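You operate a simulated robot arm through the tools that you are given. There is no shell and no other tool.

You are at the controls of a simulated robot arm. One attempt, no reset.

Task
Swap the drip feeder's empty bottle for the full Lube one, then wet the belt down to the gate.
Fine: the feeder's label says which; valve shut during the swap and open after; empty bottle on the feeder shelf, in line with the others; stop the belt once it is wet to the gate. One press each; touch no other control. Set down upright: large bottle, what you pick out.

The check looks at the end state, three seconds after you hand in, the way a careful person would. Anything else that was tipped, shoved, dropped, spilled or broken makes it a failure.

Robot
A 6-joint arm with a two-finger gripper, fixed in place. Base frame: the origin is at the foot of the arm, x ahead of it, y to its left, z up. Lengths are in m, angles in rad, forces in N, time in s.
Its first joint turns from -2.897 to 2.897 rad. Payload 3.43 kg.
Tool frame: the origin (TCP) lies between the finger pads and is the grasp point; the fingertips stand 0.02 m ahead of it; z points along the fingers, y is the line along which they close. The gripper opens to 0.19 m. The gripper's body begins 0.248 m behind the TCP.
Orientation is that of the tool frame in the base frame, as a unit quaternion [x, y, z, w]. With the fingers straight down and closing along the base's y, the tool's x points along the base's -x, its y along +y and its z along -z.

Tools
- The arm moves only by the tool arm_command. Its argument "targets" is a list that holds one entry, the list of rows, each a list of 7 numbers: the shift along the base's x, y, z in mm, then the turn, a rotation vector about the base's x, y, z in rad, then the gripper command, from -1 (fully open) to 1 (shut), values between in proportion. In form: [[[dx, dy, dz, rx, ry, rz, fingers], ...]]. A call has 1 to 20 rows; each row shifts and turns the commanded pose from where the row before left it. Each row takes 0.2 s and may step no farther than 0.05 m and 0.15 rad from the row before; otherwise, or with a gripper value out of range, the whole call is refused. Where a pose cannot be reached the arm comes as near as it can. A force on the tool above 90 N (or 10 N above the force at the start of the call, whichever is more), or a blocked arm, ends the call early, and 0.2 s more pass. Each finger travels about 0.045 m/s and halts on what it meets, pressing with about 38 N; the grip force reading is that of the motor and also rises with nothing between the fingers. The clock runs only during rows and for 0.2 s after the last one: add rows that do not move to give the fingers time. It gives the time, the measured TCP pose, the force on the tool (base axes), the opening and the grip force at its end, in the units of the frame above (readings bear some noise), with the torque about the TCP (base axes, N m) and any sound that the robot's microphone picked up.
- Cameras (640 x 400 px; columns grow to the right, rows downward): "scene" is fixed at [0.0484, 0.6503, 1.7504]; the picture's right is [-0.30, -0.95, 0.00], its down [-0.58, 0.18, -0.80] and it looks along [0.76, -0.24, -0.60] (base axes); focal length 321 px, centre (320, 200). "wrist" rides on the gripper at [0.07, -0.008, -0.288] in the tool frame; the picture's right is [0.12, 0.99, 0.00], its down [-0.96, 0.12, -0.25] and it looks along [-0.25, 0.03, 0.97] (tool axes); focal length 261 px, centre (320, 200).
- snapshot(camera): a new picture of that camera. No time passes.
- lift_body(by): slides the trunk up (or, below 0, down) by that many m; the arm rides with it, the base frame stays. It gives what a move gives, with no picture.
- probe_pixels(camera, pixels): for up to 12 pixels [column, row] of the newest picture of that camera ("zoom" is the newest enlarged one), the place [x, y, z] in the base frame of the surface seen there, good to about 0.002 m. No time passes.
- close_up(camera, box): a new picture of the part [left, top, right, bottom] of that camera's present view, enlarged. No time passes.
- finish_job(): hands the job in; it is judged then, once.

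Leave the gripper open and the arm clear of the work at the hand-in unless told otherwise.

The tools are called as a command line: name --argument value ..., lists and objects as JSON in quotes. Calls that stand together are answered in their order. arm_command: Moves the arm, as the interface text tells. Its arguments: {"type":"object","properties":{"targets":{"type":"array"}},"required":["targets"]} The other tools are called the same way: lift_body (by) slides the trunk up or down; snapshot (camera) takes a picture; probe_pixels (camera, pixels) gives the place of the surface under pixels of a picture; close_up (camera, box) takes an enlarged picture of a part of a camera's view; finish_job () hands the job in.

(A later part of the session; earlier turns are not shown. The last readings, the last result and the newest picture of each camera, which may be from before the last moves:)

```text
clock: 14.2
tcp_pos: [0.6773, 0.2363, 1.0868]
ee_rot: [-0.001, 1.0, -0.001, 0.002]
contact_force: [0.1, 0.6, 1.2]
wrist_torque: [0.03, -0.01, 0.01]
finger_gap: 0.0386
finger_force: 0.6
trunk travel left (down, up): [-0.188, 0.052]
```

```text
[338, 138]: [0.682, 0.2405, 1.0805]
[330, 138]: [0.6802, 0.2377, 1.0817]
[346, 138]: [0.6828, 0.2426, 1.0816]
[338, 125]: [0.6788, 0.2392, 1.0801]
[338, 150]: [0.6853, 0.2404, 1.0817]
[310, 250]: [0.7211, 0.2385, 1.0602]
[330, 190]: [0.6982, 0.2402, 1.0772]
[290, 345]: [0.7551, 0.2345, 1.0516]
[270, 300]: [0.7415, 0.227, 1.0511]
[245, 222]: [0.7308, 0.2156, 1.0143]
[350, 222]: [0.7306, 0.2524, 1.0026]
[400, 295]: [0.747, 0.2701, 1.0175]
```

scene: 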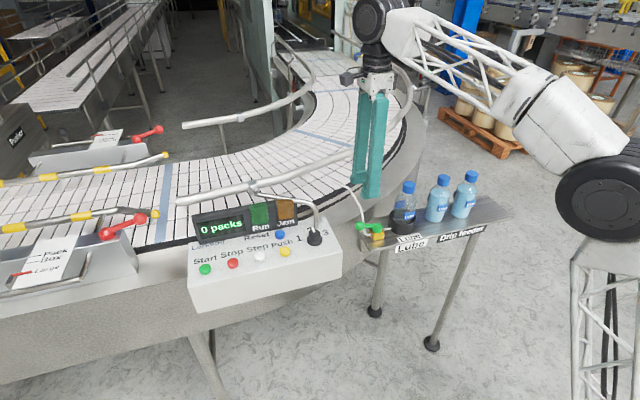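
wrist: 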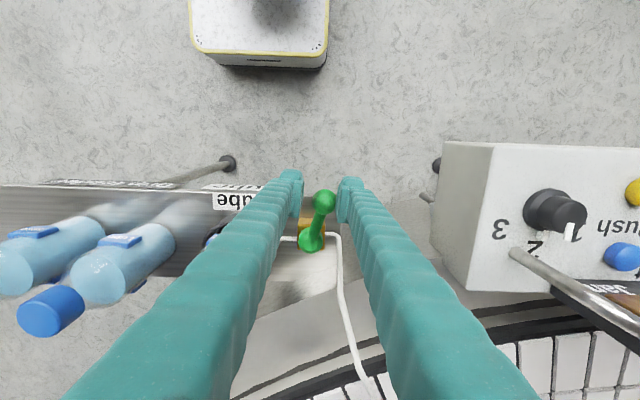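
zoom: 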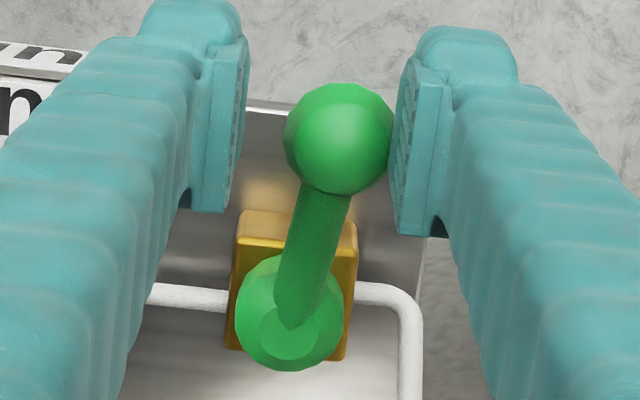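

The ball is at about (0.686, 0.241) with hub about (0.746, 0.234), so ~84–85°. I push a few mm more in −y, in small steps, watching for a stop.

arm_command --targets '[[[0, -3, 0, 0, 0, 0.03, 0.6], [0, -3, 0, 0, 0, 0.03, 0.6], [0, 0, 0, 0, 0, 0, 0.6]]]'

close_up --camera "wrist" --box '[264, 170, 376, 260]'

probe_pixels --camera "zoom" --pixels '[[338, 138], [330, 138], [346, 138], [310, 250], [330, 190], [290, 345], [270, 300]]'

```text
clock: 15.0
tcp_pos: [0.6768, 0.2308, 1.0854]
ee_rot: [-0.031, 1.0, -0.001, 0.001]
contact_force: [-0.1, 1.2, 0.2]
wrist_torque: [-0.01, 0.02, 0.04]
finger_gap: 0.039
finger_force: 0.8
trunk travel left (down, up): [-0.188, 0.052]
```

```text
4.44 times, centred on (320, 215) of wrist
```

zoom: 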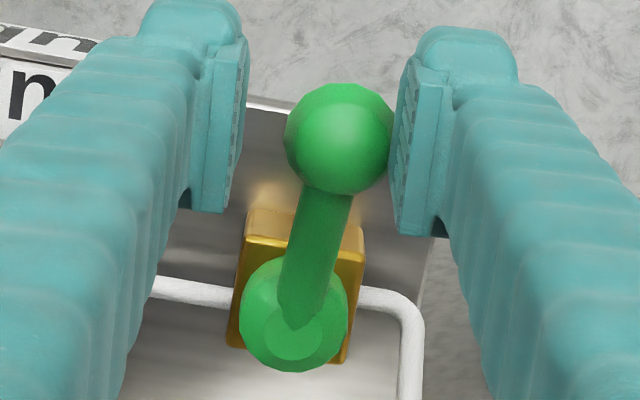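

```text
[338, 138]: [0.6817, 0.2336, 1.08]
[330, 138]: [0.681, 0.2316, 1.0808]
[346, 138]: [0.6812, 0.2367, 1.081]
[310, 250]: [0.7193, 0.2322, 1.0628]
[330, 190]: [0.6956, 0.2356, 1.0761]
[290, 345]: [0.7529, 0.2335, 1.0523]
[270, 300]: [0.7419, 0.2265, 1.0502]
```

Ball now at y≈0.2345, about level with the hub (≈90°), force still ~1 N. I nudge 2 mm more to feel whether there is a stop.

arm_command --targets '[[[0, -1.5, 0, 0, 0, 0, 0.6], [0, -1.5, 0, 0, 0, 0, 0.6], [0, 0, 0, 0, 0, 0, 0.6]]]'

close_up --camera "wrist" --box '[264, 170, 376, 260]'

probe_pixels --camera "zoom" --pixels '[[338, 138], [330, 138], [346, 138], [310, 250], [330, 190], [290, 345], [270, 300]]'

```text
clock: 15.8
tcp_pos: [0.6777, 0.2276, 1.0869]
ee_rot: [-0.031, 1.0, -0.001, 0.001]
contact_force: [-0.8, 2.0, 2.3]
wrist_torque: [0.05, 0.03, 0.04]
finger_gap: 0.0394
finger_force: 1.5
trunk travel left (down, up): [-0.188, 0.052]
```

```text
4.44 times, centred on (320, 215) of wrist
```

zoom: 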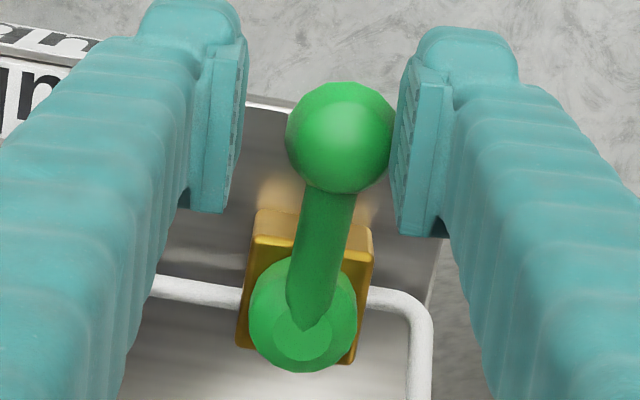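

```text
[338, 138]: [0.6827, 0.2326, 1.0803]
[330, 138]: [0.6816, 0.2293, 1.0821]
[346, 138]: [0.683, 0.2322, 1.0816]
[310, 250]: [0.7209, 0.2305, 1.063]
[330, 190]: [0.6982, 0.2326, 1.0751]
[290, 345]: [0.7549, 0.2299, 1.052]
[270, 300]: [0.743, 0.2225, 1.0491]
```

The force starts to build and the ball is level with the hub: the lever is across the pipe, so the valve is shut. I back off 3 mm, rise, square up the tool, open the gripper and hover above the empty bottle to look.

arm_command --targets '[[[0, 3, 0, 0, 0, 0, 0.5], [0, 0, 20, 0, 0, 0, 0.4], [0, 0, 40, 0, 0, 0, 0.2], [0, 0, 45, 0, 0, -0.06, 0], [0, 0, 45, 0, 0, 0, 0], [15, -25, 20, 0, 0, 0, 0], [15, -25, 0, 0, 0, 0, 0], [15, -25, 0, 0, 0, 0, 0], [15, -22, 0, 0, 0, 0, 0], [0, 0, 0, 0, 0, 0, 0], [0, 0, 0, 0, 0, 0, 0]]]'

snapshot --camera "wrist"

close_up --camera "scene" --box '[340, 150, 500, 250]'

```text
clock: 18.2
tcp_pos: [0.7368, 0.132, 1.2575]
ee_rot: [-0.001, 1.0, -0.002, 0.001]
contact_force: [0.2, -0.8, 0.4]
wrist_torque: [0.03, -0.03, 0.02]
finger_gap: 0.0952
finger_force: 0.2
trunk travel left (down, up): [-0.188, 0.052]
```

```text
taken
```

wrist: 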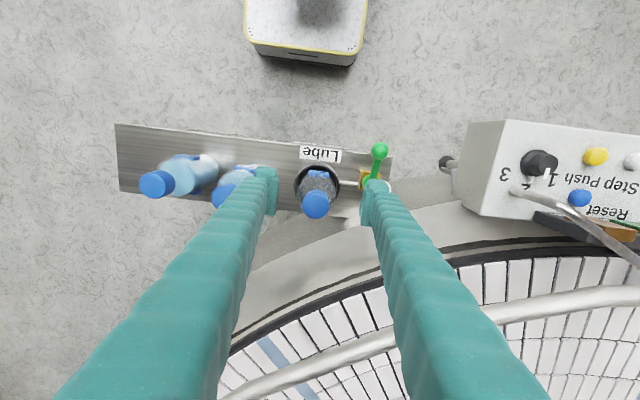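

```text
4.00 times, centred on (420, 200) of scene
```

zoom: 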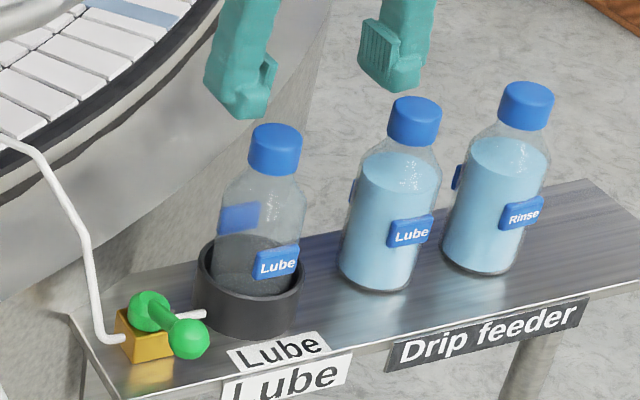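

The valve lever is now across the pipe (shut). I'll measure the three caps from above in wrist zooms.

close_up --camera "wrist" --box '[270, 150, 370, 230]'

probe_pixels --camera "zoom" --pixels '[[290, 290], [240, 290], [340, 290], [290, 250], [290, 330], [262, 255], [320, 255], [290, 110], [185, 170], [420, 170]]'

close_up --camera "wrist" --box '[110, 130, 270, 230]'

probe_pixels --camera "zoom" --pixels '[[185, 215], [170, 215], [205, 215], [185, 235], [470, 250], [455, 250], [485, 260], [40, 10], [50, 250], [300, 60], [360, 110], [550, 130]]'

```text
5.00 times, centred on (320, 190) of wrist
```

zoom: 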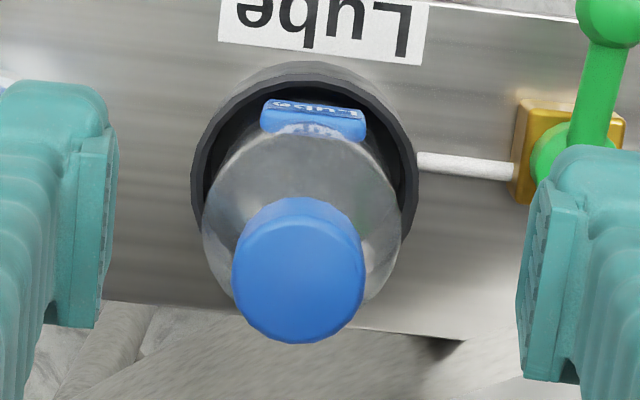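

```text
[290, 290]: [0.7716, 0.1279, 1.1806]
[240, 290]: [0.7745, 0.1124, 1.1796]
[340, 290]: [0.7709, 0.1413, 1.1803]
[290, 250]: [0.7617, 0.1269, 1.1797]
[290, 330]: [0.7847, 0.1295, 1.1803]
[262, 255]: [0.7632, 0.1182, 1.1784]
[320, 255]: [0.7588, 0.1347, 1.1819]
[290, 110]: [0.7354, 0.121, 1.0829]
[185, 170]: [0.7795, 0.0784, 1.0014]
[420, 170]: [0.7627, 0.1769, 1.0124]
```

```text
4.00 times, centred on (190, 180) of wrist
```

zoom: 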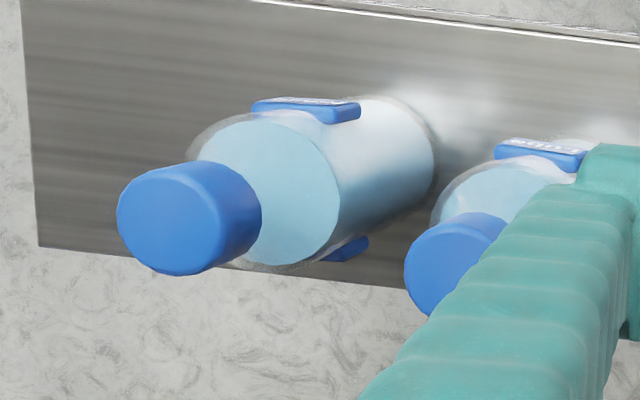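

```text
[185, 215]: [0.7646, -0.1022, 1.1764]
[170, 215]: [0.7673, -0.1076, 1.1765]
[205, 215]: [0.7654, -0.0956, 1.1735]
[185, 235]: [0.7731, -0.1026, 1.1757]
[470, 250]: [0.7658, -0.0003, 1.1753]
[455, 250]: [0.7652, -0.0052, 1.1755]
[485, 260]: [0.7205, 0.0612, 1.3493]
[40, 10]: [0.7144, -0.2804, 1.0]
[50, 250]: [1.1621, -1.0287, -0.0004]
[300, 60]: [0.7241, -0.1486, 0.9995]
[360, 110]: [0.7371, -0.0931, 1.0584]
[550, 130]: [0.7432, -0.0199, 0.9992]
```

Caps from above: empty at about (0.769, 0.130), full Lube (0.768, −0.002), Rinse (0.767, −0.103). They stand in a line at x≈0.768. I move over the empty bottle and descend with fingers on its ±y sides (clear of the labels) to TCP z≈1.09.

arm_command --targets '[[[31.5, -2, 0, 0, 0, 0, 0], [0, 0, 0, 0, 0, 0, 0], [0, 0, -40, 0, 0, 0, 0], [0, 0, -40, 0, 0, 0, 0], [0, 0, -40, 0, 0, 0, 0], [0, 0, -30, 0, 0, 0, 0], [0, 0, -17, 0, 0, 0, 0], [0, 0, 0, 0, 0, 0, 0]]]'

snapshot --camera "wrist"

close_up --camera "scene" --box '[340, 150, 500, 250]'

```text
clock: 20.0
tcp_pos: [0.7684, 0.1321, 1.0886]
ee_rot: [-0.001, 1.0, 0.0, 0.001]
contact_force: [-0.1, 0.4, -0.1]
wrist_torque: [0.0, -0.03, -0.02]
finger_gap: 0.0948
finger_force: 0.1
trunk travel left (down, up): [-0.188, 0.052]
```

```text
taken
```

wrist: 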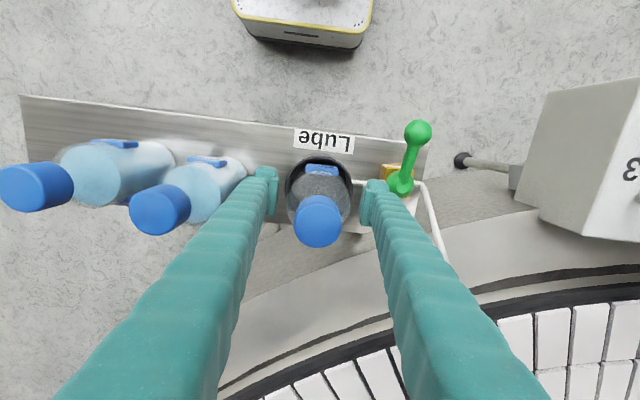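

```text
4.00 times, centred on (420, 200) of scene
```

zoom: 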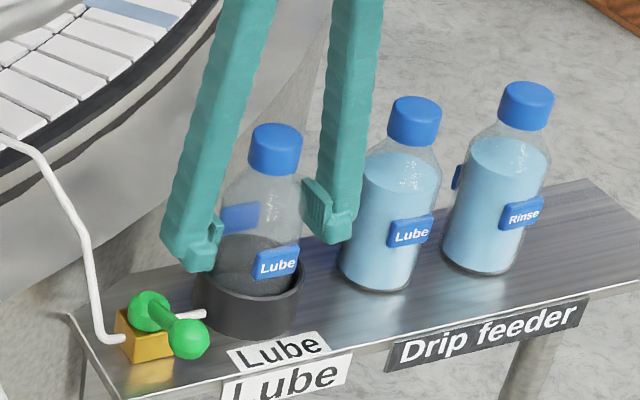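

The fingers straddle the bottle. I verify the cap centre against the TCP before closing.

close_up --camera "wrist" --box '[260, 150, 380, 250]'

probe_pixels --camera "zoom" --pixels '[[310, 290], [250, 290], [370, 290], [310, 250], [310, 330], [330, 95], [245, 180], [400, 180]]'

```text
4.00 times, centred on (320, 200) of wrist
```

zoom: 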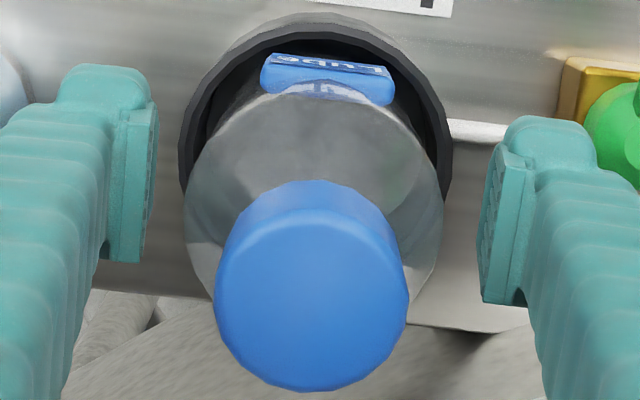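

```text
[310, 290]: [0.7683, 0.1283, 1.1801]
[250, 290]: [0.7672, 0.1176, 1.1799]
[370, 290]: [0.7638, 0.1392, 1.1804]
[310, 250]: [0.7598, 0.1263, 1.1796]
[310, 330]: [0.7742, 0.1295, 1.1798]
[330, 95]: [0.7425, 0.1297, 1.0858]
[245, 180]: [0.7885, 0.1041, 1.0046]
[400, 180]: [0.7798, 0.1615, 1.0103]
```

Cap centre is (0.768, 0.1285); I shift 3.5 mm in −y and close the gripper on the body.

arm_command --targets '[[[0, -3.5, 0, 0, 0, 0, 0], [0, 0, 0, 0, 0, 0, 0.15], [0, 0, 0, 0, 0, 0, 0.3], [0, 0, 0, 0, 0, 0, 1], [0, 0, 0, 0, 0, 0, 1], [0, 0, 0, 0, 0, 0, 1]]]'

snapshot --camera "wrist"

```text
clock: 21.4
tcp_pos: [0.7678, 0.1287, 1.0891]
ee_rot: [-0.001, 1.0, -0.001, 0.003]
contact_force: [0.2, 0.7, 0.4]
wrist_torque: [-0.02, -0.02, -0.02]
finger_gap: 0.068
finger_force: 37.7
trunk travel left (down, up): [-0.188, 0.052]
```

```text
taken
```

wrist: 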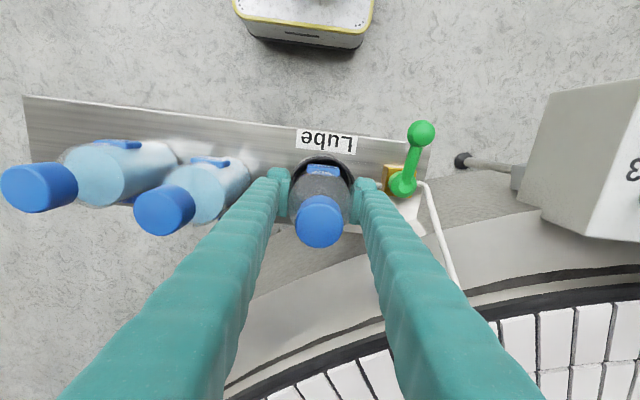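

Gripped at 68 mm. I lift straight up 90 mm (holder rim is at 1.045) and check that the bottle comes along.

arm_command --targets '[[[0, 0, 10, 0, 0, 0, 1], [0, 0, 20, 0, 0, 0, 1], [0, 0, 25, 0, 0, 0, 1], [0, 0, 25, 0, 0, 0, 1], [0, 0, 10, 0, 0, 0, 1], [0, 0, 0, 0, 0, 0, 1]]]'

close_up --camera "scene" --box '[340, 130, 500, 250]'

```text
clock: 22.8
tcp_pos: [0.7692, 0.1277, 1.1805]
ee_rot: [-0.002, 1.0, 0.001, 0.002]
contact_force: [0.6, 0.2, -0.4]
wrist_torque: [0.01, 0.02, 0.0]
finger_gap: 0.0679
finger_force: 37.7
trunk travel left (down, up): [-0.188, 0.052]
```

```text
3.33 times, centred on (420, 190) of scene
```

zoom: 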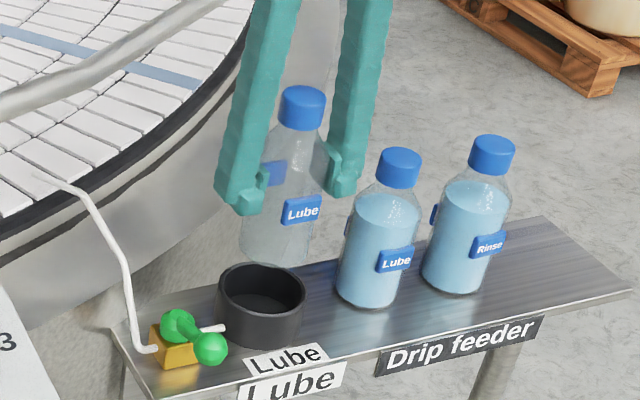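

The empty bottle is out, upright. I take it around the front: back to x≈0.62, along to y≈−0.205, keeping it raised.

arm_command --targets '[[[-20, 0, 0, 0, 0, 0, 1], [-35, 0, 0, 0, 0, 0, 1], [-40, 0, 0, 0, 0, 0, 1], [-35, 0, 0, 0, 0, 0, 1], [-19, 0, 0, 0, 0, 0, 1], [0, -20, 0, 0, 0, 0, 1], [0, -40, 0, 0, 0, 0, 1], [0, -45, 0, 0, 0, 0, 1], [0, -45, 0, 0, 0, 0, 1], [0, -45, 0, 0, 0, 0, 1], [0, -45, 0, 0, 0, 0, 1], [0, -40, 0, 0, 0, 0, 1], [0, -33, 0, 0, 0, 0, 1], [0, -20, 0, 0, 0, 0, 1], [0, 0, 0, 0, 0, 0, 1]]]'

snapshot --camera "scene"

snapshot --camera "wrist"

```text
clock: 26.0
tcp_pos: [0.6202, -0.2058, 1.1805]
ee_rot: [-0.001, 1.0, -0.001, 0.002]
contact_force: [-0.3, -0.5, -0.7]
wrist_torque: [0.0, 0.03, 0.0]
finger_gap: 0.0677
finger_force: 38.2
trunk travel left (down, up): [-0.188, 0.052]
```

```text
taken
```

scene: 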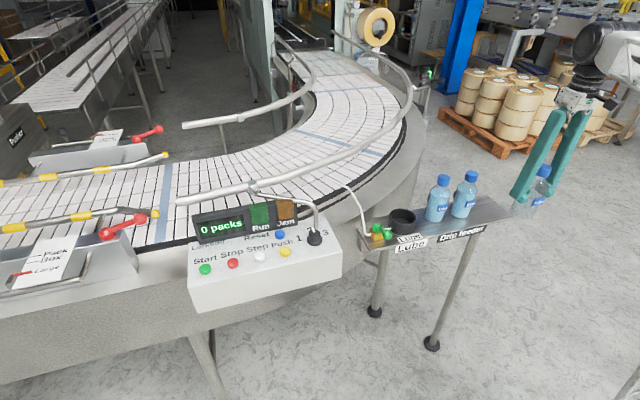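

```text
taken
```

wrist: 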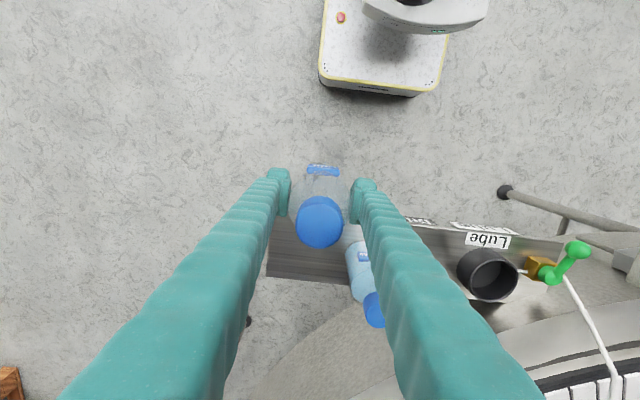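

The bottle is held upright in front of the shelf's free end. I move +x to the line x≈0.768 and stop above the shelf at y≈−0.206.

arm_command --targets '[[[20, 0, 0, 0, 0, 0, 1], [35, 0, 0, 0, 0, 0, 1], [40, 0, 0, 0, 0, 0, 1], [35, 0, 0, 0, 0, 0, 1], [18, 0, 0, 0, 0, 0, 1], [0, 0, 0, 0, 0, 0, 1]]]'

snapshot --camera "wrist"

close_up --camera "scene" --box '[400, 130, 560, 250]'

```text
clock: 27.4
tcp_pos: [0.7689, -0.2062, 1.1792]
ee_rot: [0.0, 1.0, -0.001, 0.002]
contact_force: [0.2, 0.8, -0.5]
wrist_torque: [-0.01, 0.01, 0.02]
finger_gap: 0.068
finger_force: 37.8
trunk travel left (down, up): [-0.188, 0.052]
```

```text
taken
```

wrist: 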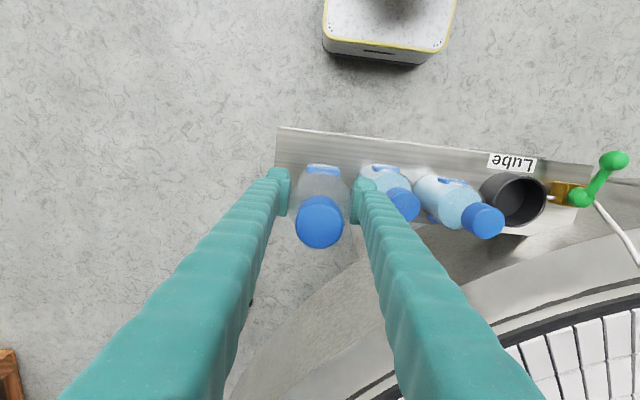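

```text
3.33 times, centred on (480, 190) of scene
```

zoom: 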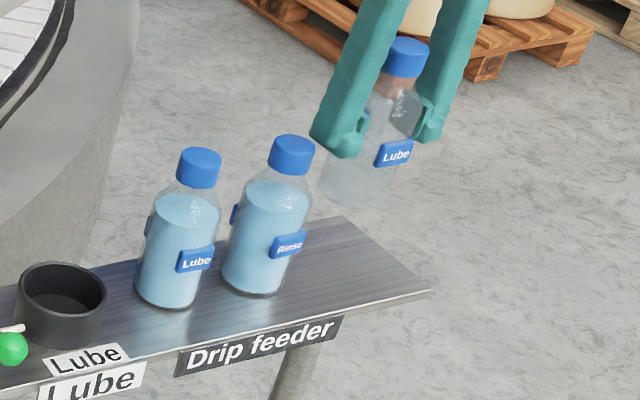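

I check the caps' line from this view before lowering.

close_up --camera "wrist" --box '[290, 150, 520, 260]'

probe_pixels --camera "zoom" --pixels '[[80, 200], [80, 180], [80, 220], [318, 160], [325, 150], [320, 175], [545, 200], [550, 190], [545, 215], [535, 200], [640, 100], [600, 140]]'

```text
2.78 times, centred on (405, 205) of wrist
```

zoom: 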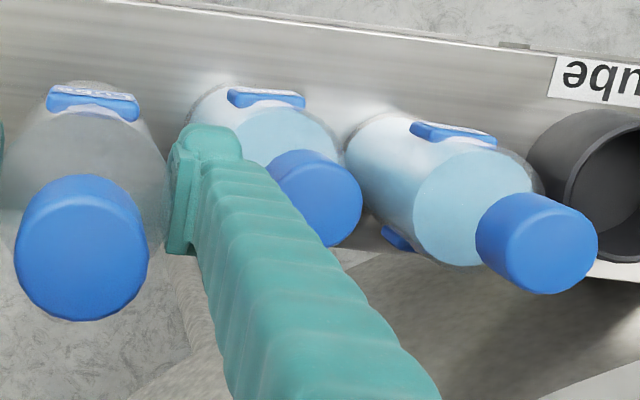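

```text
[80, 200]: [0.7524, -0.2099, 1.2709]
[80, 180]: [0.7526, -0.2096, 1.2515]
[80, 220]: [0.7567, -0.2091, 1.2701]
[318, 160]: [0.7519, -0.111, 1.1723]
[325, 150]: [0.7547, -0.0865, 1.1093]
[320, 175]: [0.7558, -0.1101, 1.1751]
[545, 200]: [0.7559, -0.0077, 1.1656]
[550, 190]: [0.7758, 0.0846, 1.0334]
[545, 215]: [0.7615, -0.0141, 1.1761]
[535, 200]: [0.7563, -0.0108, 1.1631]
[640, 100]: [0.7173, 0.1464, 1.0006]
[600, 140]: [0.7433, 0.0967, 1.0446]
```

probe_pixels --camera "zoom" --pixels '[[316, 202], [316, 235], [355, 205], [552, 247], [552, 285], [590, 250], [512, 245], [82, 258], [82, 310], [25, 260], [138, 255]]'

```text
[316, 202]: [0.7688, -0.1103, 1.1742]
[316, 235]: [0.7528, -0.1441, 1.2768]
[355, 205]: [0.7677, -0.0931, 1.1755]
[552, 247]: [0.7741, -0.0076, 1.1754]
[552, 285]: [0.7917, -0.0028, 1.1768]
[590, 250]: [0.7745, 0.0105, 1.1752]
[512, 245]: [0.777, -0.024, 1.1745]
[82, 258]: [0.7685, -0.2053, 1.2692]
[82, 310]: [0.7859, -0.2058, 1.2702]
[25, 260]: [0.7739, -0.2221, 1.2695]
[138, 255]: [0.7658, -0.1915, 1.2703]
```

All caps lie within a few mm of x≈0.769; the held bottle is at 0.7685. I lower it 86 mm, then in small steps to the shelf.

arm_command --targets '[[[0, 0, -20, 0, 0, 0, 1], [0, 0, -30, 0, 0, 0, 1], [0, 0, -25, 0, 0, 0, 1], [0, 0, -11, 0, 0, 0, 1], [0, 0, -3, 0, 0, 0, 1], [0, 0, -2, 0, 0, 0, 1], [0, 0, 0, 0, 0, 0, 1]]]'

close_up --camera "scene" --box '[400, 150, 560, 250]'

```text
clock: 29.0
tcp_pos: [0.7682, -0.2062, 1.0889]
ee_rot: [-0.002, 1.0, -0.001, 0.001]
contact_force: [-0.5, -0.1, -0.2]
wrist_torque: [-0.04, -0.01, 0.02]
finger_gap: 0.068
finger_force: 38.1
trunk travel left (down, up): [-0.188, 0.052]
```

```text
4.00 times, centred on (480, 200) of scene
```

zoom: 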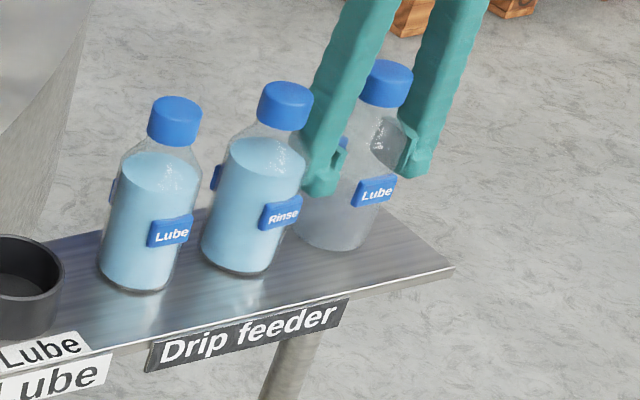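

TCP at 1.0889, expected contact near 1.085. I go down in 1 mm steps.

arm_command --targets '[[[0, 0, -1, 0, 0, 0, 1], [0, 0, -1, 0, 0, 0, 1], [0, 0, -1, 0, 0, 0, 1], [0, 0, 0, 0, 0, 0, 1]]]'

```text
clock: 30.0
tcp_pos: [0.769, -0.2056, 1.0873]
ee_rot: [-0.001, 1.0, -0.002, 0.002]
contact_force: [2.2, -0.7, 26.5]
wrist_torque: [-0.6, -0.47, 0.04]
finger_gap: 0.0681
finger_force: 37.4
trunk travel left (down, up): [-0.188, 0.052]
```

Contact: 26 N upward, the bottle stands on the shelf. I relieve it by 1 mm and open the fingers a little (gap ~82 mm, staying clear of the Rinse bottle).

arm_command --targets '[[[0, 0, 1, 0, 0, 0, 1], [0, 0, 0, 0, 0, 0, 0.25], [0, 0, 0, 0, 0, 0, 0.14], [0, 0, 0, 0, 0, 0, 0.14], [0, 0, 0, 0, 0, 0, 0.14]]]'

snapshot --camera "wrist"

close_up --camera "scene" --box '[400, 150, 560, 250]'

```text
clock: 31.2
tcp_pos: [0.7679, -0.2052, 1.0874]
ee_rot: [-0.001, 1.0, -0.001, 0.001]
contact_force: [0.1, -0.3, 0.0]
wrist_torque: [-0.01, -0.01, 0.01]
finger_gap: 0.0817
finger_force: 0.1
trunk travel left (down, up): [-0.188, 0.052]
```

```text
taken
```

wrist: 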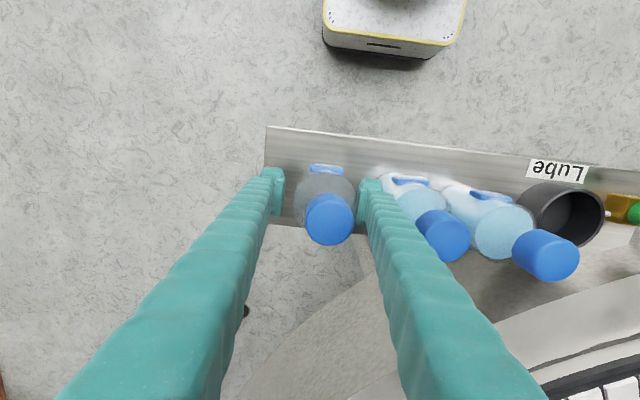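

```text
4.00 times, centred on (480, 200) of scene
```

zoom: 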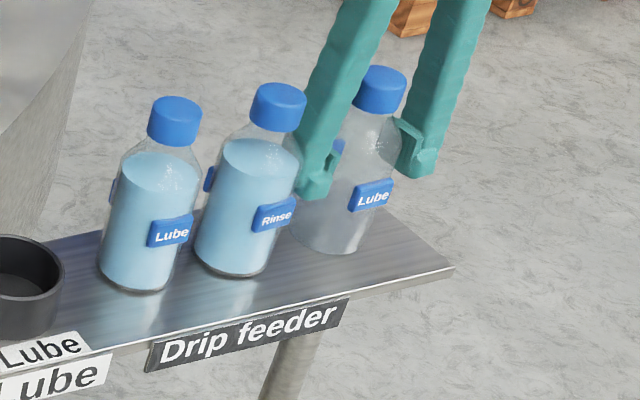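

The Rinse bottle's cap moved slightly in the scene (zoom 285→278, roughly 5–6 mm toward +y): the finger is bulkier higher up and nudged it. I'll look closely before moving anything.

close_up --camera "wrist" --box '[290, 150, 490, 275]'

probe_pixels --camera "zoom" --pixels '[[130, 225], [130, 300], [205, 225], [60, 230], [500, 290], [500, 345], [560, 290], [250, 140], [275, 200], [300, 250], [350, 160], [345, 330]]'

close_up --camera "scene" --box '[430, 150, 520, 230]'

```text
3.20 times, centred on (390, 212) of wrist
```

zoom: 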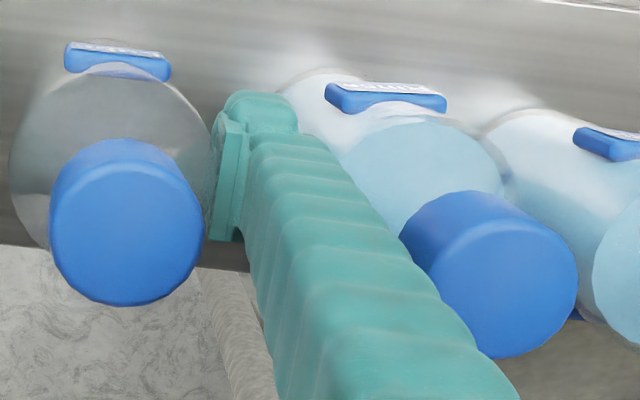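

```text
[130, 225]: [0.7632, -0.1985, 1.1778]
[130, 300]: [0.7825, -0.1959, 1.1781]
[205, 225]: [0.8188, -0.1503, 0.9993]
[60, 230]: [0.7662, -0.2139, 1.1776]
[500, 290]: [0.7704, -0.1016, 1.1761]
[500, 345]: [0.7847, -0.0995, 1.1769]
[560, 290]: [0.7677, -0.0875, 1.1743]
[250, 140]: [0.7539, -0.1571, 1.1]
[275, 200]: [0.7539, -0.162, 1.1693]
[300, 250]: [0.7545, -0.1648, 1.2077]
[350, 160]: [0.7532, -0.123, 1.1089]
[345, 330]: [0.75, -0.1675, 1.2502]
```

```text
5.00 times, centred on (475, 190) of scene
```

zoom: 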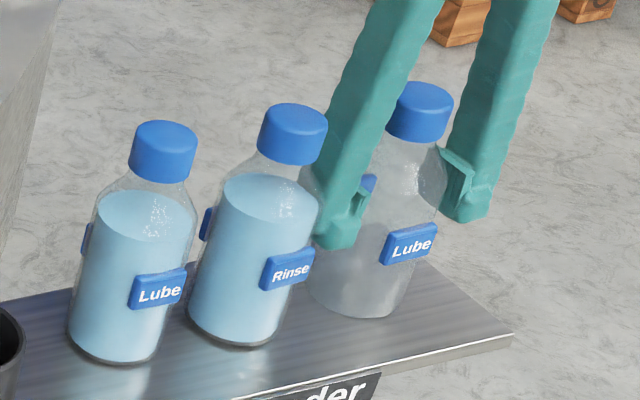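

I want to know whether the empty bottle stands flat or leans on the finger. I'll zoom tightly on it and probe along its height.

close_up --camera "scene" --box '[460, 160, 524, 220]'

probe_pixels --camera "zoom" --pixels '[[385, 90], [345, 100], [425, 100], [345, 300], [330, 340], [370, 345], [280, 340], [400, 330], [415, 280], [350, 260], [300, 330], [340, 370]]'

```text
6.67 times, centred on (492, 190) of scene
```

zoom: 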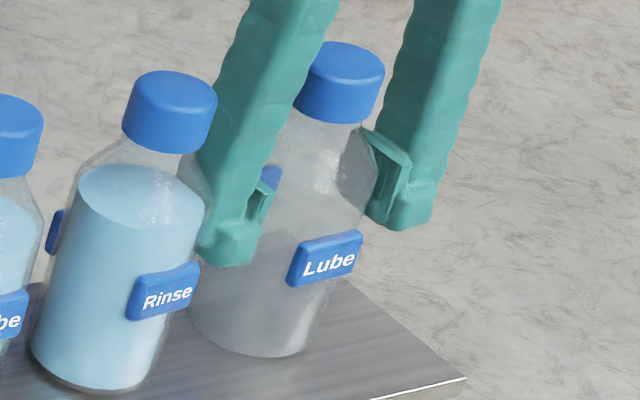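

```text
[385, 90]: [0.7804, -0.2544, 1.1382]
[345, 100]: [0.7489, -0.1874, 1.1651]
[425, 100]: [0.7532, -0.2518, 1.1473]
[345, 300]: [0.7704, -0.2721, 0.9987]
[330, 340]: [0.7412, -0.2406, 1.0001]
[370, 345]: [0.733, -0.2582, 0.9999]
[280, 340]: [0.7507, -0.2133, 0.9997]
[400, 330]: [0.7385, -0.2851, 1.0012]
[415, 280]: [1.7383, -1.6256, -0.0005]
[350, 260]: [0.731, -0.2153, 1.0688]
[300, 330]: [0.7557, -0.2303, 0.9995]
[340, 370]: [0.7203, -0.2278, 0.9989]
```

Compared with the projected geometry, both bottles stand upright; the Rinse bottle has slid about 6 mm toward +y because the fingers are thicker (≈28 mm) than I allowed. I close slightly to take the finger off the Rinse bottle, then rise straight up slowly.

arm_command --targets '[[[0, 0, 0, 0, 0, 0, 0.2], [0, 0, 0, 0, 0, 0, 0.2], [0, 0, 10, 0, 0, 0, 0.2], [0, 0, 20, 0, 0, 0, 0.2], [0, 0, 30, 0, 0, 0, 0.2], [0, 0, 40, 0, 0, 0, 0.2], [0, 0, 40, 0, 0, 0, 0.2], [0, 0, 20, 0, 0, 0, 0.2], [0, 0, 0, 0, 0, 0, 0.2]]]'

close_up --camera "scene" --box '[400, 150, 560, 250]'

snapshot --camera "wrist"

```text
clock: 33.2
tcp_pos: [0.7674, -0.2056, 1.2472]
ee_rot: [-0.001, 1.0, -0.001, 0.002]
contact_force: [-0.3, -0.3, 0.3]
wrist_torque: [0.0, 0.01, -0.03]
finger_gap: 0.0759
finger_force: 0.2
trunk travel left (down, up): [-0.188, 0.052]
```

```text
4.00 times, centred on (480, 200) of scene
```

zoom: 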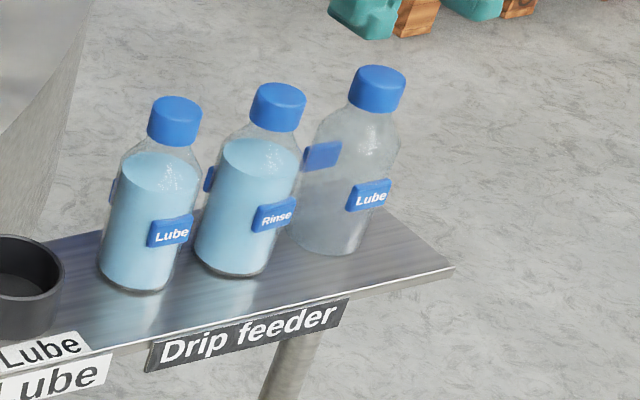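

```text
taken
```

wrist: 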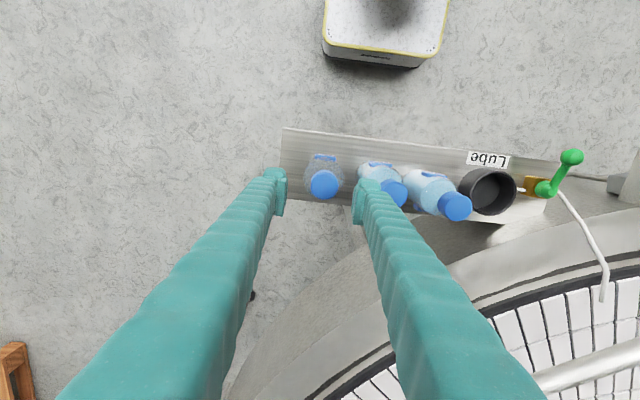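

Both bottles stay upright. I'll measure all caps from the current overhead view to check the line and spacing.

close_up --camera "wrist" --box '[280, 120, 480, 245]'

probe_pixels --camera "zoom" --pixels '[[140, 208], [100, 208], [182, 208], [140, 168], [140, 245], [565, 275], [528, 275], [605, 275], [565, 312], [385, 230], [360, 230], [400, 215]]'

```text
3.20 times, centred on (380, 182) of wrist
```

zoom: 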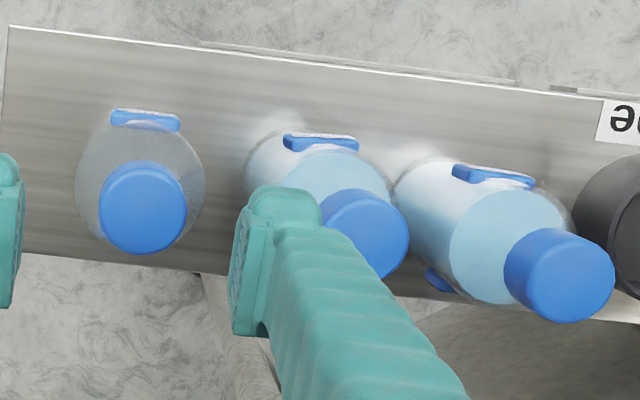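

```text
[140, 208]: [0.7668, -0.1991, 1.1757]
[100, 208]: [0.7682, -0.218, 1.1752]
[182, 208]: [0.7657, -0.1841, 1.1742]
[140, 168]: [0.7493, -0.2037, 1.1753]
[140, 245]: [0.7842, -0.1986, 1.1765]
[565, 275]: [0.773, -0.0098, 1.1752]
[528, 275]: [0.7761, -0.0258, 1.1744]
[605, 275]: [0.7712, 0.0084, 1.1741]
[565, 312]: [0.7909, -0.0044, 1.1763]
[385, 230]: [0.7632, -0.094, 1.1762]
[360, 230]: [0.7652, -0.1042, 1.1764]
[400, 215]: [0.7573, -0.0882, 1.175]
```

Lube2 (full Lube) is at about (0.775, −0.007), Rinse (0.768, −0.1015), empty (0.768, −0.2005): empty is in line with Rinse and holder. The gap between Lube and Rinse is too narrow for a finger, so I'll grip the full Lube along x on its label faces. First I check the frame's distance behind the shelf.

snapshot --camera "scene"

probe_pixels --camera "scene" --pixels '[[391, 200], [385, 205], [395, 195], [400, 190], [408, 180], [415, 170], [421, 160], [425, 195], [380, 212], [372, 216], [403, 215], [391, 215]]'

```text
taken
```

scene: 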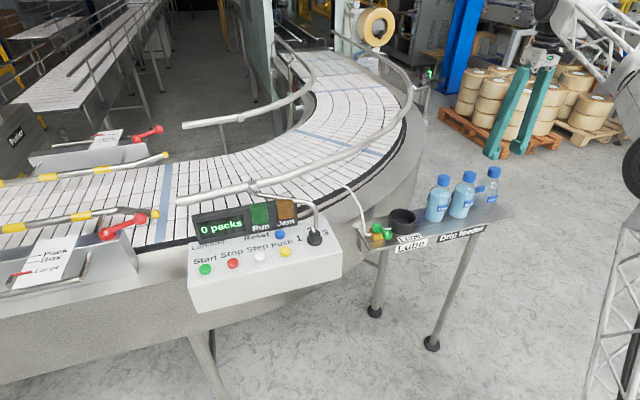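

```text
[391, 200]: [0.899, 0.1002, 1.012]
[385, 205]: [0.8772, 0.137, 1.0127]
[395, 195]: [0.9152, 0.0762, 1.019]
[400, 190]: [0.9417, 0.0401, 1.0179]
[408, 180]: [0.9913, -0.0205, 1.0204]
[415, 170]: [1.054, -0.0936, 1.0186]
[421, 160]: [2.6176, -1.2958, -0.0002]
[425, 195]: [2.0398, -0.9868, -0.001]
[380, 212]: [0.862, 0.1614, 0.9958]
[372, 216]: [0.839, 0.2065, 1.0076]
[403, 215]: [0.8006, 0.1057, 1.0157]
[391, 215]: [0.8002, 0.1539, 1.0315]
```

The frame is at x≥0.87 near the holder and farther back elsewhere, so x-closing has room. I move above the full Lube bottle, yawing −96.6° to match its label faces (fingers then at ±x), tips ~50 mm above the caps.

arm_command --targets '[[[0.63, 16.55, 0, 0, 0, -0.1405, 0], [0.63, 16.55, 0, 0, 0, -0.1405, 0], [0.63, 16.55, 0, 0, 0, -0.1405, 0], [0.63, 16.55, 0, 0, 0, -0.1405, 0], [0.63, 16.55, 0, 0, 0, -0.1405, 0], [0.63, 16.55, 0, 0, 0, -0.1405, 0], [0.63, 16.55, 0, 0, 0, -0.1405, -0.05], [0.63, 16.55, 0, 0, 0, -0.1405, -0.05], [0.63, 16.55, 0, 0, 0, -0.1405, -0.05], [0.63, 16.55, 0, 0, 0, -0.1405, -0.05], [0.63, 16.55, 0, 0, 0, -0.1405, -0.05], [0.63, 16.55, 0, 0, 0, -0.1405, -0.05], [0, 0, 0, 0, 0, 0, -0.05]]]'

snapshot --camera "wrist"

close_up --camera "wrist" --box '[250, 150, 390, 290]'

```text
clock: 36.0
tcp_pos: [0.7738, -0.0062, 1.2478]
ee_rot: [0.747, 0.665, -0.002, 0.0]
contact_force: [0.1, -0.7, -0.5]
wrist_torque: [0.03, 0.0, 0.01]
finger_gap: 0.0997
finger_force: 0.0
trunk travel left (down, up): [-0.188, 0.052]
```

```text
taken
```

wrist: 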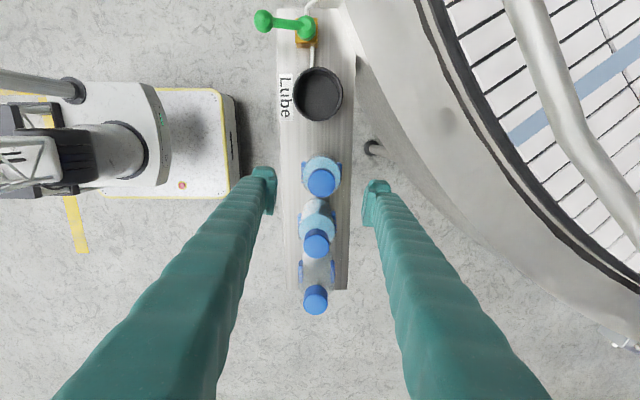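

```text
2.86 times, centred on (320, 220) of wrist
```

zoom: 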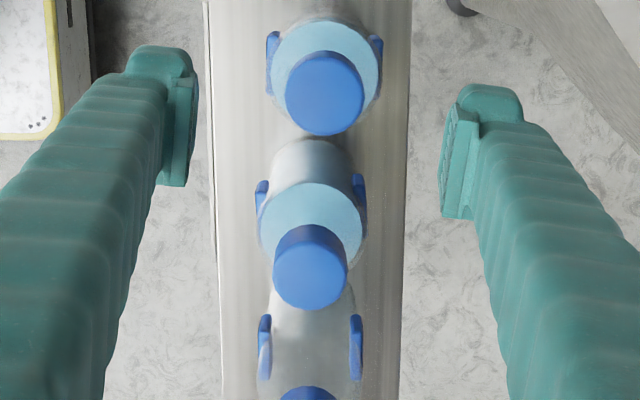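

A clear overhead view. I'll probe the full Lube cap and the holder ring for centres.

probe_pixels --camera "zoom" --pixels '[[325, 95], [290, 95], [360, 95], [325, 58], [325, 130], [310, 275], [275, 275], [345, 275], [310, 305], [272, 65], [376, 70], [310, 395]]'

close_up --camera "wrist" --box '[250, 0, 410, 130]'

probe_pixels --camera "zoom" --pixels '[[183, 375], [372, 380], [275, 270], [275, 485], [200, 375], [355, 375], [275, 290], [275, 380], [60, 85], [230, 110]]'

```text
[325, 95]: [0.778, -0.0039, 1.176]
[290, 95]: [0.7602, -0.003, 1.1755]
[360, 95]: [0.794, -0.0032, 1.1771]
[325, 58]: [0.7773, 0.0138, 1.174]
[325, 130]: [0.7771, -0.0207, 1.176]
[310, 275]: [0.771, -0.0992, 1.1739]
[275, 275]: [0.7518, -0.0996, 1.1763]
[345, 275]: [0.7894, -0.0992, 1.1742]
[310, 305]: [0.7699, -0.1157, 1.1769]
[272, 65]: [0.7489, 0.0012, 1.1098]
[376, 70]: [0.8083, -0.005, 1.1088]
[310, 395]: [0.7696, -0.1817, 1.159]
```

```text
3.08 times, centred on (330, 65) of wrist
```

zoom: 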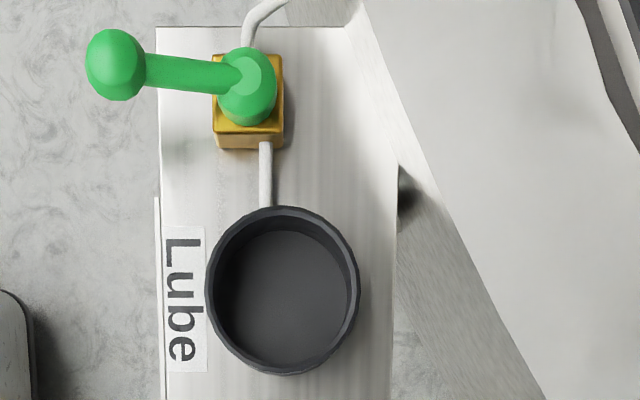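

```text
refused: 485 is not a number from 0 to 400
```

Full Lube centre is (0.777, −0.004); label-to-label width ≈72 mm. I centre on it and descend to TCP z≈1.08.

arm_command --targets '[[[3, 2.2, 0, 0, 0, 0, -0.05], [0, 0, -40, 0, 0, 0, -0.05], [0, 0, -40, 0, 0, 0, -0.05], [0, 0, -40, 0, 0, 0, -0.05], [0, 0, -30, 0, 0, 0, -0.05], [0, 0, -18, 0, 0, 0, -0.05], [0, 0, 0, 0, 0, 0, -0.05]]]'

close_up --camera "wrist" --box '[240, 120, 400, 250]'

close_up --camera "scene" --box '[380, 150, 520, 250]'

```text
clock: 37.6
tcp_pos: [0.7778, -0.0041, 1.0776]
ee_rot: [0.746, 0.666, -0.002, 0.0]
contact_force: [0.0, 0.5, 0.0]
wrist_torque: [0.03, -0.03, -0.02]
finger_gap: 0.0997
finger_force: 0.1
trunk travel left (down, up): [-0.188, 0.052]
```

```text
3.08 times, centred on (320, 185) of wrist
```

zoom: 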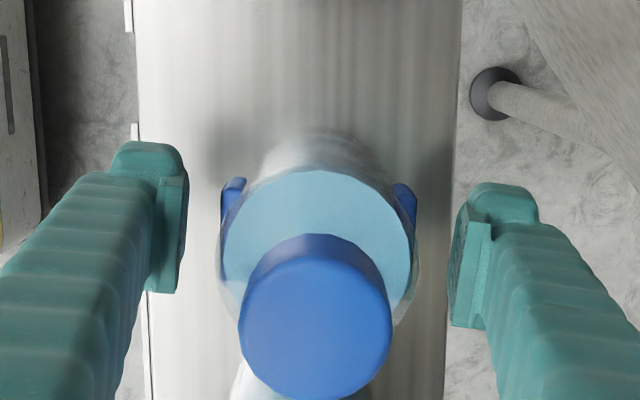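

```text
4.00 times, centred on (450, 200) of scene
```

zoom: 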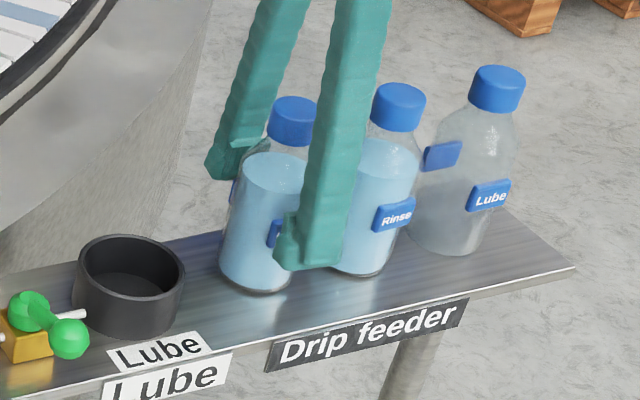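

The bottle sits centred between the fingers. I close the grip.

arm_command --targets '[[[0, 0, 0, 0, 0, 0, 0.1], [0, 0, 0, 0, 0, 0, 0.2], [0, 0, 0, 0, 0, 0, 0.4], [0, 0, 0, 0, 0, 0, 1], [0, 0, 0, 0, 0, 0, 1]]]'

close_up --camera "wrist" --box '[240, 120, 400, 250]'

```text
clock: 38.8
tcp_pos: [0.7785, -0.0037, 1.0783]
ee_rot: [0.746, 0.666, -0.003, 0.001]
contact_force: [-2.4, -1.0, 0.4]
wrist_torque: [-0.03, 0.01, 0.02]
finger_gap: 0.0679
finger_force: 38.4
trunk travel left (down, up): [-0.188, 0.052]
```

```text
3.08 times, centred on (320, 185) of wrist
```

zoom: 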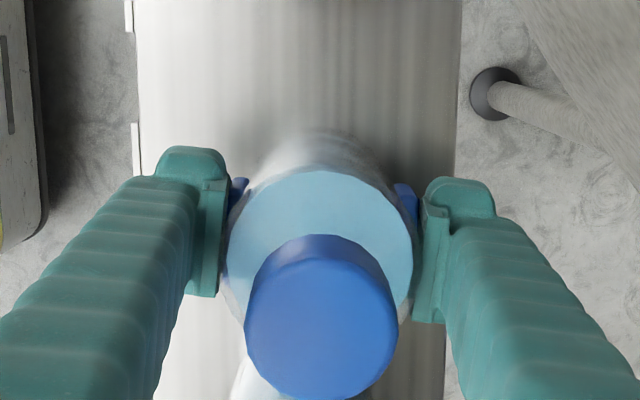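

Gripped at 68 mm. I lift 75 mm and look at the holder from there.

arm_command --targets '[[[0, 0, 10, 0, 0, 0, 1], [0, 0, 20, 0, 0, 0, 1], [0, 0, 25, 0, 0, 0, 1], [0, 0, 20, 0, 0, 0, 1], [0, 0, 0, 0, 0, 0, 1]]]'

snapshot --camera "wrist"

close_up --camera "scene" --box '[360, 130, 520, 250]'

close_up --camera "wrist" --box '[240, 0, 400, 100]'

```text
clock: 40.0
tcp_pos: [0.7783, -0.0042, 1.1544]
ee_rot: [0.746, 0.666, -0.002, 0.0]
contact_force: [1.0, 0.1, -4.5]
wrist_torque: [-0.04, 0.04, 0.0]
finger_gap: 0.0681
finger_force: 38.0
trunk travel left (down, up): [-0.188, 0.052]
```

```text
taken
```

wrist: 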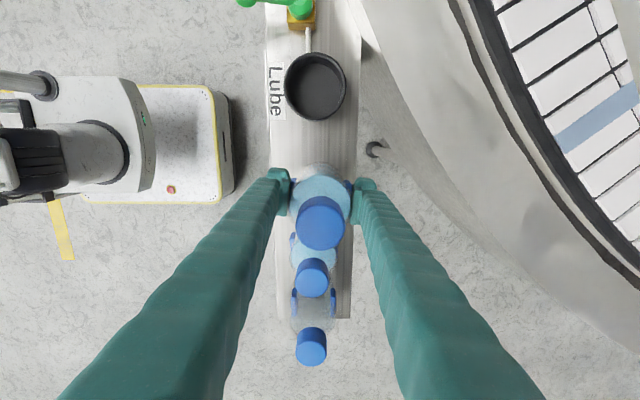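

```text
3.33 times, centred on (440, 190) of scene
```

zoom: 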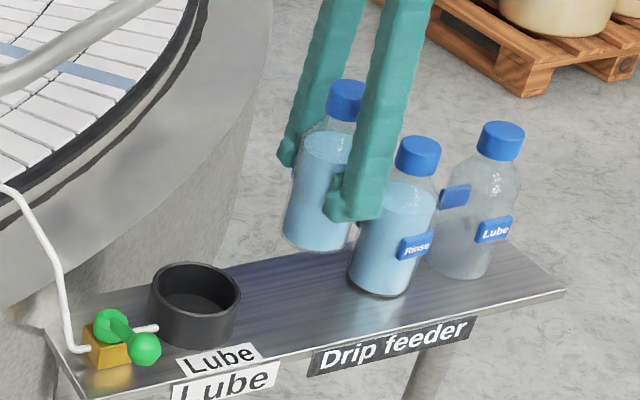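

```text
4.00 times, centred on (320, 50) of wrist
```

zoom: 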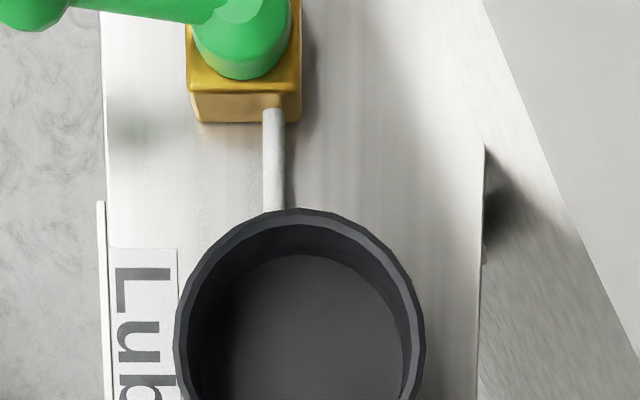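

The full bottle hangs upright (about 4.5 N). I measure the holder rim.

close_up --camera "wrist" --box '[260, 40, 372, 125]'

probe_pixels --camera "zoom" --pixels '[[130, 240], [138, 240], [484, 240], [476, 240], [307, 68], [307, 76], [307, 385], [307, 400], [150, 240], [465, 240], [307, 95], [310, 250]]'

```text
4.71 times, centred on (316, 82) of wrist
```

zoom: 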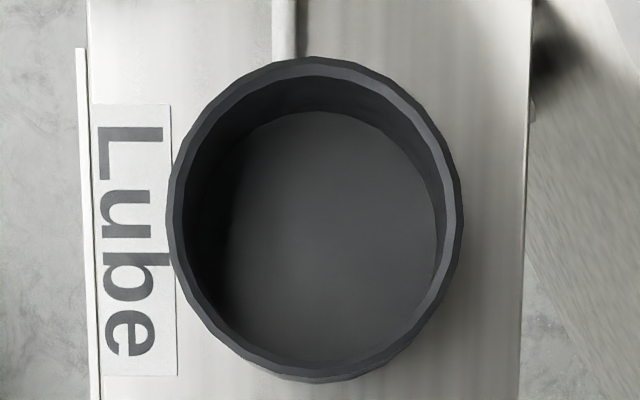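

```text
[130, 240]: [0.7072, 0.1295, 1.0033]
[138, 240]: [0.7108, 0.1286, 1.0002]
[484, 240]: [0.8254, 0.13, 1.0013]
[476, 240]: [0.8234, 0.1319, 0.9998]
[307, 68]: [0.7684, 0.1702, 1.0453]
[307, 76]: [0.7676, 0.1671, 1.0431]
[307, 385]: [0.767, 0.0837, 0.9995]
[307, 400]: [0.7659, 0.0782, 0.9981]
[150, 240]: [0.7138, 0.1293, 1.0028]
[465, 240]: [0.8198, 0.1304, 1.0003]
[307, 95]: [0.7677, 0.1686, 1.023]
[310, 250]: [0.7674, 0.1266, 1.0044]
```

probe_pixels --camera "zoom" --pixels '[[174, 215], [456, 215], [320, 372], [315, 62], [185, 280], [445, 285], [182, 215], [449, 215], [320, 366], [220, 110], [410, 110], [240, 345]]'

```text
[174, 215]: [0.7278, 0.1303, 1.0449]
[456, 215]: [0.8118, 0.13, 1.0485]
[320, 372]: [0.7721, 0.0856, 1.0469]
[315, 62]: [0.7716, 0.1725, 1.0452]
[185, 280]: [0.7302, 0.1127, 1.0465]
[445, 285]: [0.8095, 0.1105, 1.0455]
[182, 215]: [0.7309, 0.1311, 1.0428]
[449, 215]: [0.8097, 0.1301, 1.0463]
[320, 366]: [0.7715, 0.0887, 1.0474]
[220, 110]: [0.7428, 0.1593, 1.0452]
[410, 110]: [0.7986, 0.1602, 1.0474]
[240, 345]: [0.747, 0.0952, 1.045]
```

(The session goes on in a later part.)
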